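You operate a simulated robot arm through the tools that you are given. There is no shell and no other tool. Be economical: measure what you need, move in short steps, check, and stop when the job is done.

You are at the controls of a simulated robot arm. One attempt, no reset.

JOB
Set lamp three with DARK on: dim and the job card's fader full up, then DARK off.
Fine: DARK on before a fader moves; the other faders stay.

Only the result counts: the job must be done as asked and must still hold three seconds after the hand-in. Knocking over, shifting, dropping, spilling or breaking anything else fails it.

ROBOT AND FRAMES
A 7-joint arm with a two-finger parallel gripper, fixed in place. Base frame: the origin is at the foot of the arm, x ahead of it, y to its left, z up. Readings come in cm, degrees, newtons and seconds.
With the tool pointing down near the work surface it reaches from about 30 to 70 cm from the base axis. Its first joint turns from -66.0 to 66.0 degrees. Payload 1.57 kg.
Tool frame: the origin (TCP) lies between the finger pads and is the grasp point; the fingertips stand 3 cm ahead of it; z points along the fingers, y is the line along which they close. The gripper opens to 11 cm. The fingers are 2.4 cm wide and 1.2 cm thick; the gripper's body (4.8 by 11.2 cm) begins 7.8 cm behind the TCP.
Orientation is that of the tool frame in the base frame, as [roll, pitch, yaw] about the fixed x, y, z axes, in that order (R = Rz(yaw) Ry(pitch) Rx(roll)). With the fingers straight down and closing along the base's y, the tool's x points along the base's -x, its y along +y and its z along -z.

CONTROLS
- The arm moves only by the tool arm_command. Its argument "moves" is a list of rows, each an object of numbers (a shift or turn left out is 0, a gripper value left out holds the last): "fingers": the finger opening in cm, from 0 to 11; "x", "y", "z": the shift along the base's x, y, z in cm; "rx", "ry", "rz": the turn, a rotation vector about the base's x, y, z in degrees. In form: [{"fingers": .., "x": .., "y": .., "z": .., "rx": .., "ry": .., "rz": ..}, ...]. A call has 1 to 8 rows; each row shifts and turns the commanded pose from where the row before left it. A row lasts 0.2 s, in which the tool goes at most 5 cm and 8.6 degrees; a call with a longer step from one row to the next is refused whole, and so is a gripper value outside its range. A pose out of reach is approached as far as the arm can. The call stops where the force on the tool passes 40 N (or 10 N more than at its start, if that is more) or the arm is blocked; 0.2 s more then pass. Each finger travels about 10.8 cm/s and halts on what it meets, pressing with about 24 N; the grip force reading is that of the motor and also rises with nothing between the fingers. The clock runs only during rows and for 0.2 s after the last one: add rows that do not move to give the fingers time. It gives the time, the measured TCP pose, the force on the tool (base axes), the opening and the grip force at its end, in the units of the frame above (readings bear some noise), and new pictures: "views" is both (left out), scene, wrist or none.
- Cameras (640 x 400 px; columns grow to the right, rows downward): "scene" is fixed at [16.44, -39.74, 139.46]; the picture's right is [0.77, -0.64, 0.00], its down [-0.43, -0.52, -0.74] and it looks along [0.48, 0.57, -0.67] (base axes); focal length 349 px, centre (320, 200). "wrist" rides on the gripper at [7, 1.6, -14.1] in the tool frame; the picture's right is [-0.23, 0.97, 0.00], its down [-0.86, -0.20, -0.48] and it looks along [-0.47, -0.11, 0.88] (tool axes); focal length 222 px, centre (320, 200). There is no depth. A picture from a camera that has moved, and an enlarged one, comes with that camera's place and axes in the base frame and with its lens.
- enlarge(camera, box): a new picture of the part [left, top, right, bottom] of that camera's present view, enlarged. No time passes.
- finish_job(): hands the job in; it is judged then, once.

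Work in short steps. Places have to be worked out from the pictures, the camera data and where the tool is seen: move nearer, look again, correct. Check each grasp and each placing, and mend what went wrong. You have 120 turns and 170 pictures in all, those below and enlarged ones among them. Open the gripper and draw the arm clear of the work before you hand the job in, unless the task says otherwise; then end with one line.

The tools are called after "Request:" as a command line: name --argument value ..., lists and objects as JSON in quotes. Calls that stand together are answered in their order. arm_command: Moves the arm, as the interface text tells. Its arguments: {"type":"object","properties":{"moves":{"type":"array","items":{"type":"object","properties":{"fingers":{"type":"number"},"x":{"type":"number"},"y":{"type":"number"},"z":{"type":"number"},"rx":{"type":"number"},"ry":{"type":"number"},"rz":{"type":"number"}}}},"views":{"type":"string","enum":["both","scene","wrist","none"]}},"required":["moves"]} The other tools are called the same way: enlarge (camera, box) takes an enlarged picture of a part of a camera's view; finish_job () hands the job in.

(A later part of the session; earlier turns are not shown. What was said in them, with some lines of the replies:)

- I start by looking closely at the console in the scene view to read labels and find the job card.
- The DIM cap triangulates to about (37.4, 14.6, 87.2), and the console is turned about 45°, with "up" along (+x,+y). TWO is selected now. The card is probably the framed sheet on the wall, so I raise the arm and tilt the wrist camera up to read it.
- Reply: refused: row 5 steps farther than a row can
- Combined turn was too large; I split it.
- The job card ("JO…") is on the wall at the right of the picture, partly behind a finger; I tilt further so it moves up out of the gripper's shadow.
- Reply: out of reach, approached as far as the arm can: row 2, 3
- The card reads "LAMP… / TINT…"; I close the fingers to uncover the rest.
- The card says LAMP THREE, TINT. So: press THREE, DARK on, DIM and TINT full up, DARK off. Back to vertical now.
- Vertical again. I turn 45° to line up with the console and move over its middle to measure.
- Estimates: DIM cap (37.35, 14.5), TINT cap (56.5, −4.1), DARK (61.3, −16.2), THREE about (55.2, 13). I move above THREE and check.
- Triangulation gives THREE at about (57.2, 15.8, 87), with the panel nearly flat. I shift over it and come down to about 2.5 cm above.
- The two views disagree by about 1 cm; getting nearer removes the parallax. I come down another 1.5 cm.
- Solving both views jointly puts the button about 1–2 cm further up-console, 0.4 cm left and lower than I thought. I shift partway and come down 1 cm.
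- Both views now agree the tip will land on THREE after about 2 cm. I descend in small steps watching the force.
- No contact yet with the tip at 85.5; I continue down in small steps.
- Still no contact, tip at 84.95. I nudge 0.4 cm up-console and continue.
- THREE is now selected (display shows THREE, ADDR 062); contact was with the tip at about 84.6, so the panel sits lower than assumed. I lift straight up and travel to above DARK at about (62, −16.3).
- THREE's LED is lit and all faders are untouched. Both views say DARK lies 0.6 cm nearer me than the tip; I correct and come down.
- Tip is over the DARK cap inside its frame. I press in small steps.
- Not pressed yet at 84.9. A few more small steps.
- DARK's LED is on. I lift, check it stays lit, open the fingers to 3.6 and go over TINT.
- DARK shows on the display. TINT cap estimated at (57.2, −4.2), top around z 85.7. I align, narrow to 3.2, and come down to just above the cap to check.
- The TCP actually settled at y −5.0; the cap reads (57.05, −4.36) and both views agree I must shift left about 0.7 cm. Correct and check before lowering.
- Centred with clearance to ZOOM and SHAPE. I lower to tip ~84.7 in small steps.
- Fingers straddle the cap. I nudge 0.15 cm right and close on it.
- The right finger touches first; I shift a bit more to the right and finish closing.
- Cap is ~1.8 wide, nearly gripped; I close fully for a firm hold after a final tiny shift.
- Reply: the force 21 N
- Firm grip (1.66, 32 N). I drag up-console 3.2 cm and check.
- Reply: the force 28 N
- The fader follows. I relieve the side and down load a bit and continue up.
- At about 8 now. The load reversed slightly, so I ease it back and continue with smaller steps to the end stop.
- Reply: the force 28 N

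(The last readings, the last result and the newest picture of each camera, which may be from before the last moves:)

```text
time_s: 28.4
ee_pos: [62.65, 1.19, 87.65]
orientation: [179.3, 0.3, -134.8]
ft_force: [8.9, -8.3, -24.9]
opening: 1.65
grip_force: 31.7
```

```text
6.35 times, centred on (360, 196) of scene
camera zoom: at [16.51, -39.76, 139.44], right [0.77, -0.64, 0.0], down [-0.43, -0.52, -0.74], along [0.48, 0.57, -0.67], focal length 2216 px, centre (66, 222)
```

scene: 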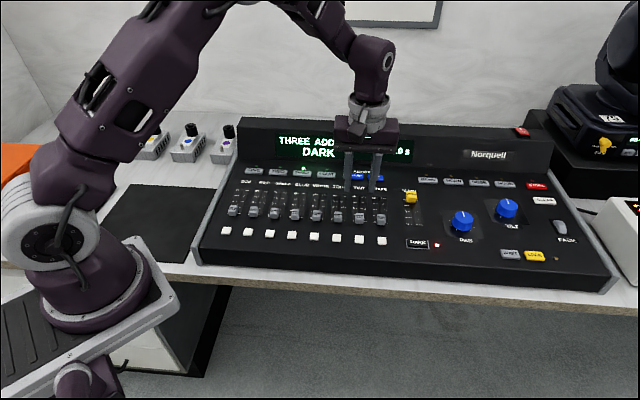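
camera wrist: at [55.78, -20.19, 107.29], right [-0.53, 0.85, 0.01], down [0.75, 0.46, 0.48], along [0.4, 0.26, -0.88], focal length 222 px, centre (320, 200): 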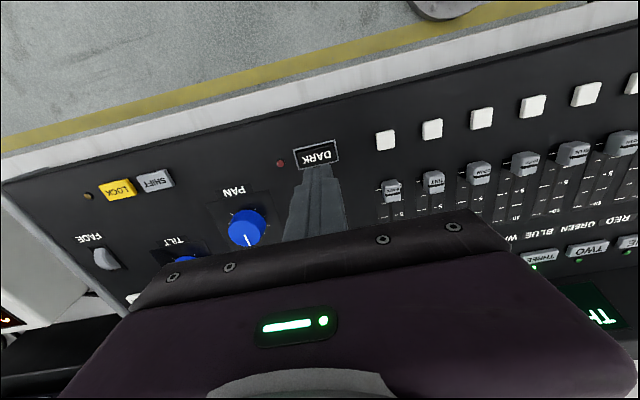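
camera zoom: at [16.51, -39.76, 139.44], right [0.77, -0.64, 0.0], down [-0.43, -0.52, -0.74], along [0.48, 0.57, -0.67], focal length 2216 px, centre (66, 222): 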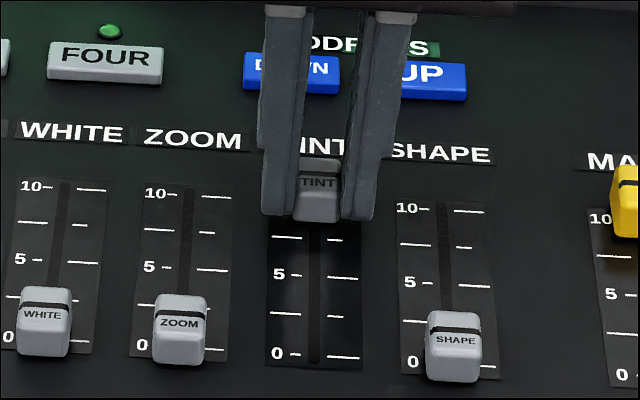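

The cap looks about at 10. I ease the load and push a little more against the end stop.

Request:
arm_command --moves '[{"x": 0.15, "y": 0.03, "z": -0.2}, {"x": 0.2, "y": 0.21}, {"x": 0.2, "y": 0.21}]' --views "none"

Request:
enlarge --camera "scene" --box '[310, 165, 410, 228]'

```text
time_s: 29.2
ee_pos: [63.27, 1.58, 87.58]
orientation: [179.4, 0.4, -134.9]
ft_force: [-15.6, -4.7, 21.2]
opening: 1.63
grip_force: 32.0
```

```text
6.35 times, centred on (360, 196) of scene
camera zoom: at [16.36, -39.75, 139.46], right [0.77, -0.64, 0.0], down [-0.43, -0.52, -0.74], along [0.48, 0.57, -0.67], focal length 2216 px, centre (66, 222)
```

zoom: 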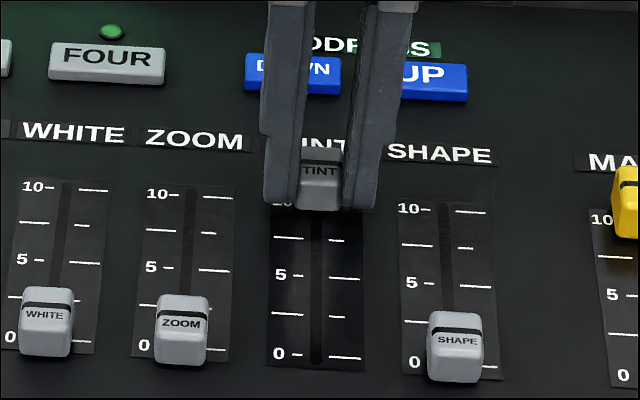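

A resisting force along the track appears: likely the stop. One more gentle push to confirm.

Request:
arm_command --moves '[{"x": 0.1, "y": 0.25, "z": 0.1}, {"x": 0.1, "y": 0.1}, {}]' --views "none"

Request:
enlarge --camera "scene" --box '[310, 165, 410, 228]'

```text
time_s: 30.0
ee_pos: [63.3, 1.78, 87.5]
orientation: [179.6, 0.4, -135.1]
ft_force: [-8.2, -21.2, 13.2]
opening: 1.66
grip_force: 31.8
```

```text
6.35 times, centred on (360, 196) of scene
camera zoom: at [16.39, -39.79, 139.45], right [0.77, -0.64, 0.0], down [-0.43, -0.52, -0.74], along [0.48, 0.57, -0.67], focal length 2216 px, centre (66, 222)
```

zoom: 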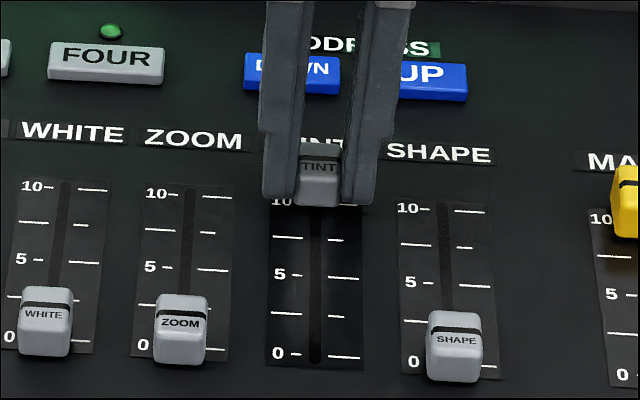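

Blocked at 21 N: TINT is at its stop. I back off the push, open, and lift.

Request:
arm_command --moves '[{"x": -0.15, "y": -0.15}, {"fingers": 3.0}, {}, {"z": 0.5}, {"z": 3}, {"z": 5}]' --views "none"

Request:
enlarge --camera "scene" --box '[200, 120, 460, 280]'

```text
time_s: 31.4
ee_pos: [63.34, 1.98, 96.0]
orientation: [179.4, 0.4, -134.9]
ft_force: [0.0, 0.3, 0.6]
opening: 3.0
grip_force: 0.1
```

```text
2.46 times, centred on (330, 200) of scene
camera zoom: at [16.44, -39.74, 139.46], right [0.77, -0.64, 0.0], down [-0.43, -0.52, -0.74], along [0.48, 0.57, -0.67], focal length 859 px, centre (295, 200)
```

zoom: 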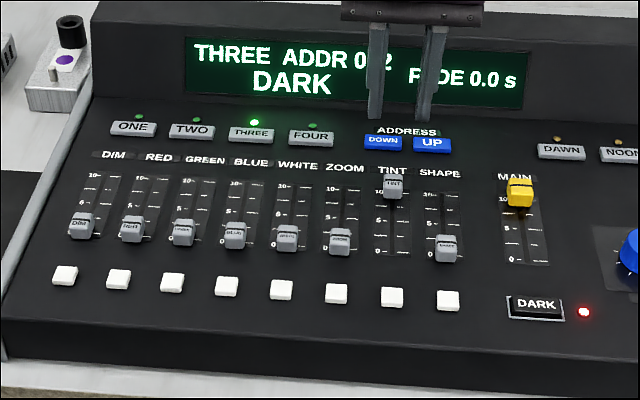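

TINT is full up, DARK lit, others at their places. Now to DIM, about (37.4, 15.4).

Request:
arm_command --moves '[{"x": -3.7, "y": 1.92}, {"x": -3.7, "y": 1.92}, {"x": -3.7, "y": 1.92}, {"x": -3.7, "y": 1.92}, {"x": -3.7, "y": 1.92}, {"x": -3.7, "y": 1.92}, {"x": -3.7, "y": 1.9, "fingers": 3.2}, {}]' --views "none"

Request:
arm_command --moves '[{"z": -3}, {"z": -2}, {}, {}]' --views "none"

Request:
enlarge --camera "wrist" --box '[200, 60, 440, 210]'

Request:
enlarge --camera "scene" --box '[200, 170, 300, 233]'

```text
time_s: 33.2
ee_pos: [37.18, 15.0, 95.91]
orientation: [179.4, 0.4, -134.9]
ft_force: [-0.4, -0.9, 0.4]
opening: 3.2
grip_force: 0.1
```

```text
time_s: 34.2
ee_pos: [37.49, 15.2, 90.91]
orientation: [179.4, 0.5, -134.8]
ft_force: [0.1, -0.7, 0.5]
opening: 3.17
grip_force: 0.1
```

```text
2.67 times, centred on (320, 135) of wrist
camera zoom: at [31.26, 11.22, 105.07], right [-0.53, 0.85, 0.01], down [0.75, 0.46, 0.48], along [0.4, 0.26, -0.88], focal length 592 px, centre (320, 373)
```

zoom: 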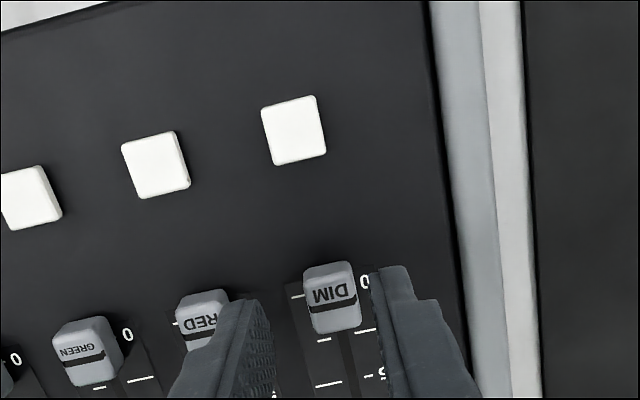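

```text
6.35 times, centred on (250, 202) of scene
camera zoom: at [16.44, -39.74, 139.46], right [0.77, -0.64, 0.0], down [-0.43, -0.52, -0.74], along [0.48, 0.57, -0.67], focal length 2216 px, centre (764, 190)
```

zoom: 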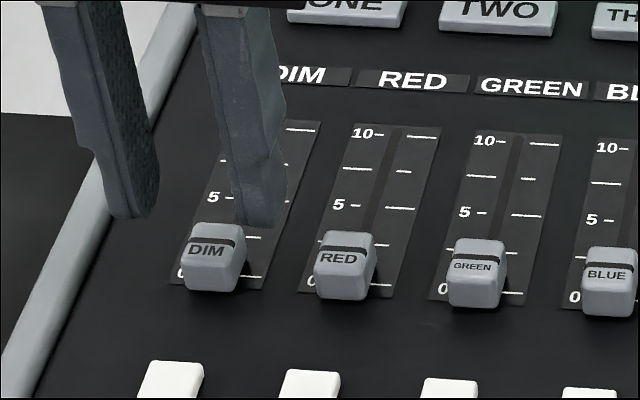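

Wrist view gives the DIM cap at (37.2, 15.6). I align and lower partway.

Request:
arm_command --moves '[{"x": -0.15, "y": 0.32}, {"z": -1.7}, {}]' --views "none"

Request:
enlarge --camera "wrist" --box '[200, 60, 440, 210]'

Request:
enlarge --camera "scene" --box '[200, 170, 300, 233]'

```text
time_s: 35.0
ee_pos: [37.22, 15.63, 89.26]
orientation: [179.4, 0.4, -134.9]
ft_force: [0.1, -0.3, -0.7]
opening: 3.18
grip_force: 0.1
```

```text
2.67 times, centred on (320, 135) of wrist
camera zoom: at [31.05, 11.52, 103.45], right [-0.53, 0.85, 0.01], down [0.75, 0.46, 0.48], along [0.4, 0.26, -0.88], focal length 592 px, centre (320, 373)
```

zoom: 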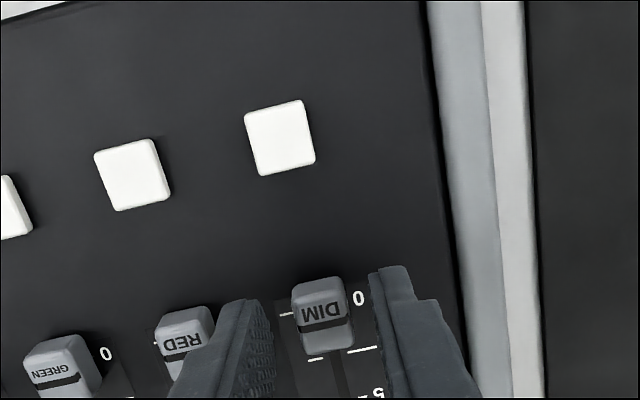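

```text
6.35 times, centred on (250, 202) of scene
camera zoom: at [16.44, -39.74, 139.46], right [0.77, -0.64, 0.0], down [-0.43, -0.52, -0.74], along [0.48, 0.57, -0.67], focal length 2216 px, centre (764, 190)
```

zoom: 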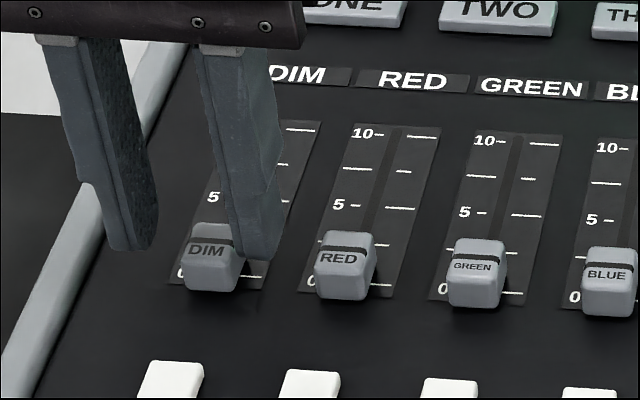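

Scene suggests a 0.3 cm shift right as happened with TINT. I apply it and lower.

Request:
arm_command --moves '[{"x": 0.21, "y": -0.21}, {"z": -0.6}, {"z": -0.5}, {"z": -0.4}, {}]' --views "none"

Request:
enlarge --camera "scene" --box '[200, 170, 300, 233]'

```text
time_s: 36.2
ee_pos: [37.37, 15.28, 87.74]
orientation: [179.5, 0.4, -135.0]
ft_force: [0.3, -0.6, 0.4]
opening: 3.2
grip_force: 0.1
```

```text
6.35 times, centred on (250, 202) of scene
camera zoom: at [16.44, -39.74, 139.46], right [0.77, -0.64, 0.0], down [-0.43, -0.52, -0.74], along [0.48, 0.57, -0.67], focal length 2216 px, centre (764, 190)
```

zoom: 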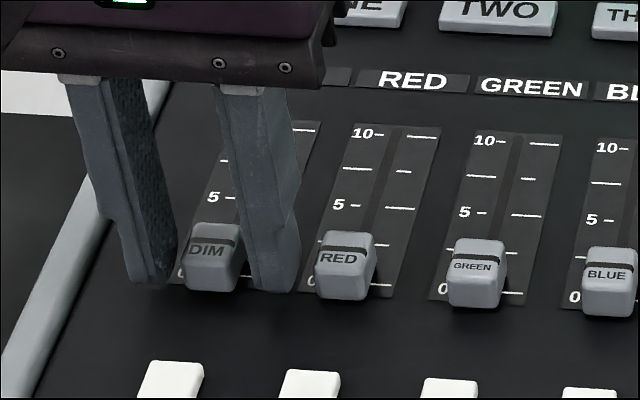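

Fingers straddle DIM evenly and clear RED. I close.

Request:
arm_command --moves '[{"fingers": 1.8}, {}, {"fingers": 1.0}, {}, {}]' --views "none"

Request:
enlarge --camera "scene" --box '[200, 170, 300, 233]'

```text
time_s: 37.4
ee_pos: [37.33, 15.43, 87.66]
orientation: [179.3, 0.3, -134.9]
ft_force: [-9.4, 10.0, -2.4]
opening: 2.24
grip_force: 7.0
```

```text
6.35 times, centred on (250, 202) of scene
camera zoom: at [16.42, -39.71, 139.47], right [0.77, -0.64, 0.0], down [-0.43, -0.52, -0.74], along [0.48, 0.57, -0.67], focal length 2216 px, centre (764, 190)
```

zoom: 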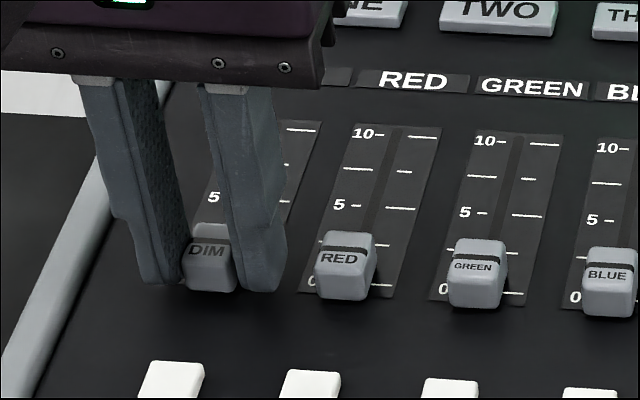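

Left finger contacts first now; I shift left 0.25 cm.

Request:
arm_command --moves '[{"x": -0.1, "y": 0.1}, {"x": -0.08, "y": 0.08}, {}, {}]' --views "none"

```text
time_s: 38.4
ee_pos: [37.33, 15.64, 87.77]
orientation: [179.6, 0.4, -134.9]
ft_force: [-1.9, 2.7, -5.2]
opening: 1.63
grip_force: 31.6
```

Gripped at 1.63. I drag DIM up.

Request:
arm_command --moves '[{"x": 0.56, "y": 0.57}, {"x": 0.56, "y": 0.57}, {"x": 0.56, "y": 0.57}, {"x": 0.56, "y": 0.57}]' --views "none"

Request:
enlarge --camera "scene" --box '[200, 155, 300, 218]'

```text
time_s: 39.4
ee_pos: [39.54, 17.82, 87.76]
orientation: [179.4, 0.4, -134.9]
ft_force: [4.1, -2.9, -23.3]
opening: 1.65
grip_force: 32.4
```

```text
6.35 times, centred on (250, 186) of scene
camera zoom: at [16.48, -39.73, 139.45], right [0.77, -0.64, 0.0], down [-0.43, -0.52, -0.74], along [0.48, 0.57, -0.67], focal length 2216 px, centre (764, 286)
```

zoom: 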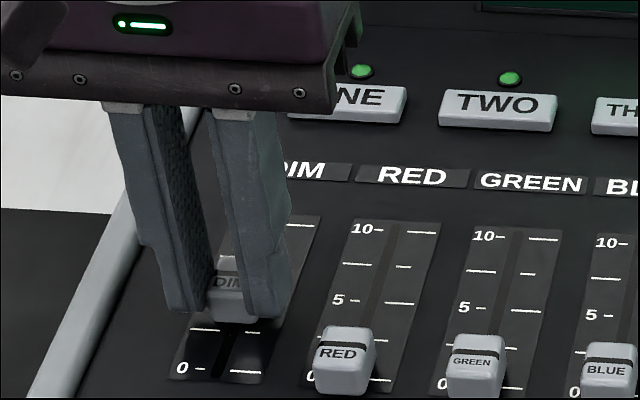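

Moving well; the tool is being pulled down, so I lower slightly as I go on.

Request:
arm_command --moves '[{"x": 0.56, "y": 0.57, "z": -0.15}, {"x": 0.56, "y": 0.57}, {"x": 0.56, "y": 0.57}, {"x": 0.56, "y": 0.57}]' --views "none"

Request:
enlarge --camera "scene" --box '[200, 155, 300, 218]'

```text
time_s: 40.4
ee_pos: [41.79, 20.12, 87.78]
orientation: [179.4, 0.6, -134.9]
ft_force: [7.1, -7.8, 25.1]
opening: 1.64
grip_force: 31.7
```

```text
6.35 times, centred on (250, 186) of scene
camera zoom: at [16.42, -39.77, 139.45], right [0.77, -0.64, 0.0], down [-0.43, -0.52, -0.74], along [0.48, 0.57, -0.67], focal length 2216 px, centre (764, 286)
```

zoom: 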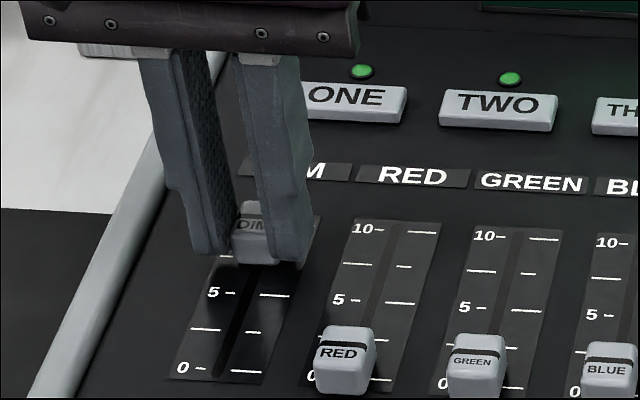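

About 2.3 cm remain. I ease up z slightly and go on with smaller steps.

Request:
arm_command --moves '[{"x": 0.45, "y": 0.36, "z": 0.1}, {"x": 0.42, "y": 0.42}, {"x": 0.42, "y": 0.42}, {"x": 0.2, "y": 0.2}]' --views "none"

Request:
enlarge --camera "scene" --box '[200, 155, 300, 218]'

```text
time_s: 41.4
ee_pos: [43.13, 21.4, 87.73]
orientation: [179.4, 0.1, -135.0]
ft_force: [-2.4, -15.2, 0.5]
opening: 1.63
grip_force: 31.6
```

```text
6.35 times, centred on (250, 186) of scene
camera zoom: at [16.43, -39.77, 139.45], right [0.77, -0.64, 0.0], down [-0.43, -0.52, -0.74], along [0.48, 0.57, -0.67], focal length 2216 px, centre (764, 286)
```

zoom: 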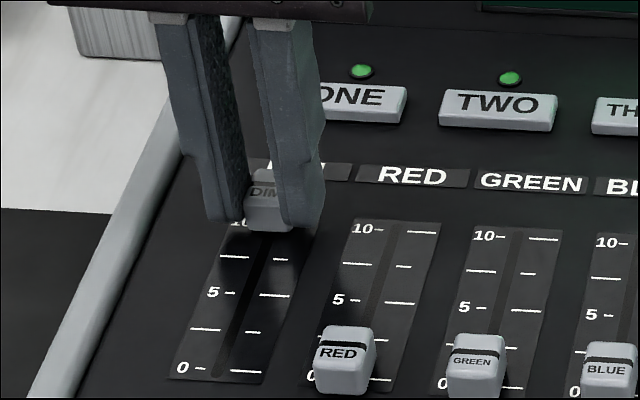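

Resistance along the track shows near 10; I press a little further to the stop.

Request:
arm_command --moves '[{"x": 0.15, "y": 0.15}, {"x": 0.1, "y": 0.1}, {}]' --views "none"

Request:
enlarge --camera "scene" --box '[200, 155, 300, 218]'

```text
time_s: 42.2
ee_pos: [43.39, 21.74, 87.79]
orientation: [179.4, 0.2, -135.1]
ft_force: [-3.5, -30.0, -10.8]
opening: 1.66
grip_force: 32.3
```

```text
6.35 times, centred on (250, 186) of scene
camera zoom: at [16.45, -39.8, 139.44], right [0.77, -0.64, 0.0], down [-0.43, -0.52, -0.74], along [0.48, 0.57, -0.67], focal length 2216 px, centre (764, 286)
```

zoom: 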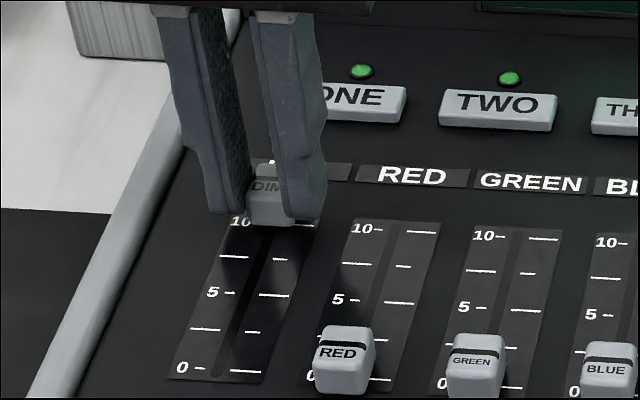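

Travel 8.6 cm matches TINT and it is blocked: DIM is full up. Back off, open, lift.

Request:
arm_command --moves '[{"x": -0.12, "y": -0.18}, {"fingers": 3.0}, {}, {"z": 0.5}, {"z": 3}, {"z": 4.5}]' --views "none"

Request:
enlarge --camera "scene" --box '[200, 120, 460, 280]'

```text
time_s: 43.6
ee_pos: [43.27, 21.73, 95.92]
orientation: [179.4, 0.4, -134.8]
ft_force: [0.0, 0.3, -0.3]
opening: 2.98
grip_force: 0.0
```

```text
2.46 times, centred on (330, 200) of scene
camera zoom: at [16.44, -39.74, 139.46], right [0.77, -0.64, 0.0], down [-0.43, -0.52, -0.74], along [0.48, 0.57, -0.67], focal length 859 px, centre (295, 200)
```

zoom: 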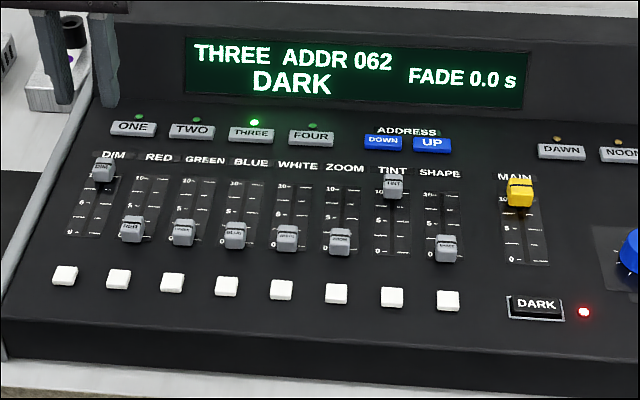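

Both faders look full up. I zoom on them to verify, close the fingers and travel back to DARK.

Request:
enlarge --camera "scene" --box '[225, 175, 395, 225]'

Request:
arm_command --moves '[{"fingers": 0}, {"x": 2, "y": -4.2}, {"x": 2, "y": -4.2}, {"x": 2, "y": -4.2}, {"x": 2, "y": -4.2}, {"x": 2, "y": -4.2}, {"x": 2, "y": -4.2}, {"x": 2, "y": -4.2}]' --views "none"

Request:
arm_command --moves '[{"x": 2, "y": -4.2}, {"x": 2.2, "y": -4.3}, {"z": -3}, {}, {}]' --views "none"

```text
3.76 times, centred on (310, 200) of scene
camera zoom: at [16.44, -39.74, 139.46], right [0.77, -0.64, 0.0], down [-0.43, -0.52, -0.74], along [0.48, 0.57, -0.67], focal length 1314 px, centre (358, 200)
```

zoom: 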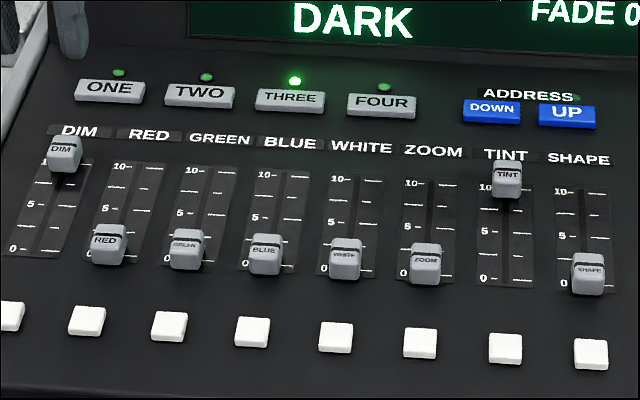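

```text
time_s: 45.4
ee_pos: [57.27, -7.68, 95.44]
orientation: [179.4, 0.4, -134.8]
ft_force: [-0.2, -0.3, 0.0]
opening: 0.0
grip_force: 21.6
```

```text
time_s: 46.6
ee_pos: [61.53, -16.49, 92.75]
orientation: [179.4, 0.5, -134.9]
ft_force: [0.5, -0.3, -0.8]
opening: 0.03
grip_force: 21.1
```

At (61.5, −16.5), same spot as before. Descend to just above DARK, then press in small steps.

Request:
arm_command --moves '[{"z": -2.5}, {"z": -2.0}, {"z": -0.3}, {}]' --views "none"

Request:
enlarge --camera "scene" --box '[350, 190, 480, 273]'

```text
time_s: 47.6
ee_pos: [61.54, -16.32, 88.05]
orientation: [179.4, 0.4, -135.0]
ft_force: [0.1, -0.4, 0.1]
opening: 0.0
grip_force: 21.4
```

```text
4.82 times, centred on (415, 232) of scene
camera zoom: at [16.44, -39.74, 139.46], right [0.77, -0.64, 0.0], down [-0.43, -0.52, -0.74], along [0.48, 0.57, -0.67], focal length 1682 px, centre (-138, 48)
```

zoom: 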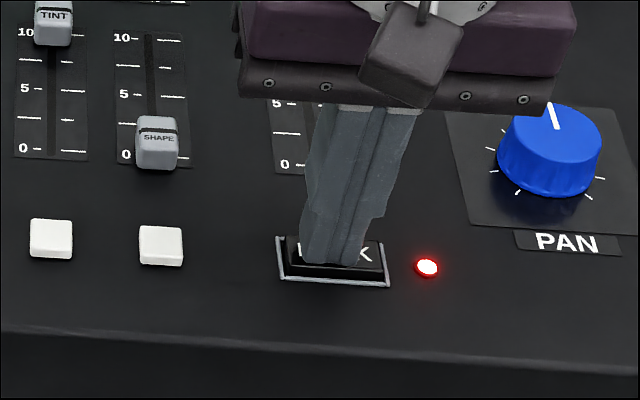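

Well placed, LED still on. Press with the same depth as before (TCP ≈ 87.35).

Request:
arm_command --moves '[{"z": -0.3}, {"z": -0.2}, {"z": -0.15}]' --views "none"

Request:
enlarge --camera "scene" --box '[350, 190, 480, 273]'

```text
time_s: 48.4
ee_pos: [61.51, -16.35, 87.33]
orientation: [179.4, 0.3, -134.8]
ft_force: [-1.3, -0.5, 4.3]
opening: 0.01
grip_force: 21.2
```

```text
4.82 times, centred on (415, 232) of scene
camera zoom: at [16.43, -39.73, 139.46], right [0.77, -0.64, 0.0], down [-0.43, -0.52, -0.74], along [0.48, 0.57, -0.67], focal length 1682 px, centre (-138, 48)
```

zoom: 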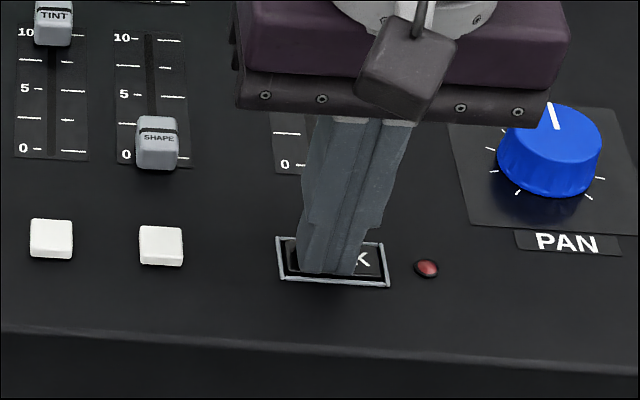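

DARK is off. I lift straight up, open the gripper, draw clear, and check the end state.

Request:
arm_command --moves '[{"z": 4}, {"z": 4.5}, {"z": 5}, {"z": 5, "x": -3}, {"x": -4, "y": 2, "fingers": 8}, {"x": -4, "y": 2}, {"x": -4, "y": 2}, {}]' --views "scene"

Request:
enlarge --camera "scene" --box '[200, 120, 460, 280]'

```text
refused: row 4 steps farther than a row can; nothing moved
```

```text
2.46 times, centred on (330, 200) of scene
camera zoom: at [16.43, -39.73, 139.46], right [0.77, -0.64, 0.0], down [-0.43, -0.52, -0.74], along [0.48, 0.57, -0.67], focal length 859 px, centre (295, 200)
```

zoom: 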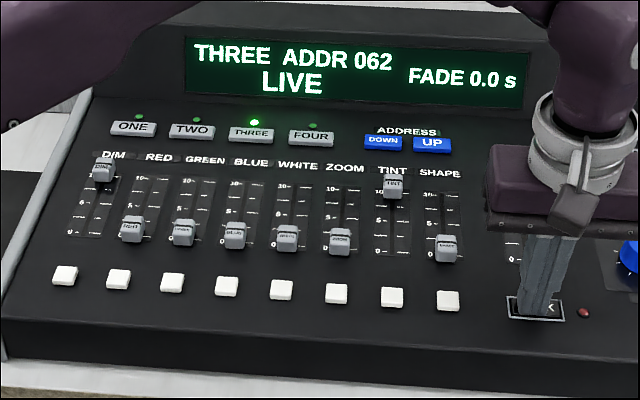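

The display is back to LIVE on THREE; my lift was refused for one too-long row, so I repeat it with shorter rows.

Request:
arm_command --moves '[{"z": 4}, {"z": 4.5}, {"z": 4.8}, {"z": 3, "x": -3}, {"x": -4, "y": 2, "fingers": 8}, {"x": -4, "y": 2}, {"x": -4, "y": 2}, {}]' --views "scene"

Request:
enlarge --camera "scene" --box '[200, 120, 460, 280]'

```text
time_s: 50.2
ee_pos: [46.58, -10.27, 103.93]
orientation: [179.4, 0.3, -134.8]
ft_force: [0.4, 0.7, -0.2]
opening: 7.99
grip_force: 0.0
```

scene: 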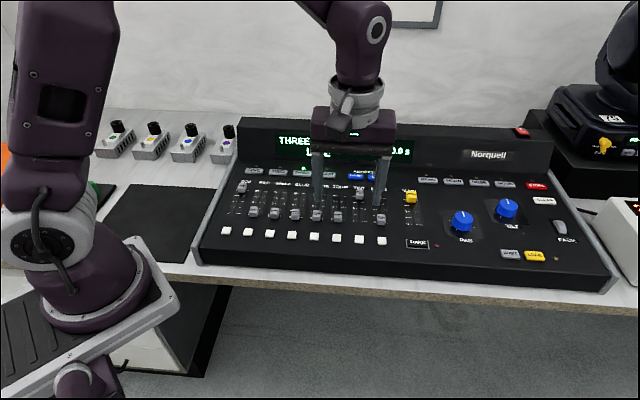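

```text
2.46 times, centred on (330, 200) of scene
camera zoom: at [16.44, -39.74, 139.46], right [0.77, -0.64, 0.0], down [-0.43, -0.52, -0.74], along [0.48, 0.57, -0.67], focal length 859 px, centre (295, 200)
```

zoom: 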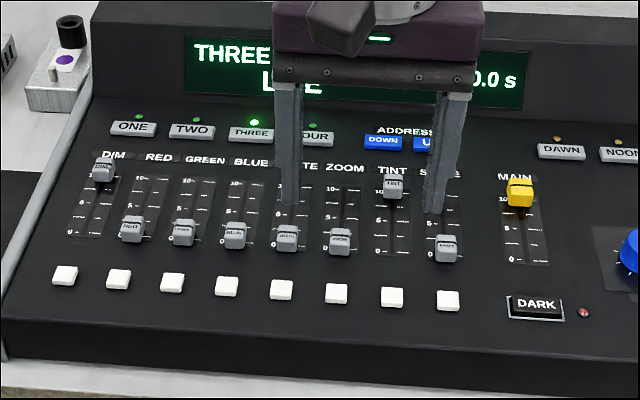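

All is as asked: THREE selected, DIM and TINT full up, DARK off, other faders unmoved, and the arm is clear with the gripper open. I hand in.

Request:
finish_job

```text
The job is handed in.
```

Lamp three is set: I turned DARK on before moving any fader, pushed DIM and TINT (the job card's fader) full up, then turned DARK off. The other faders stayed where they were.
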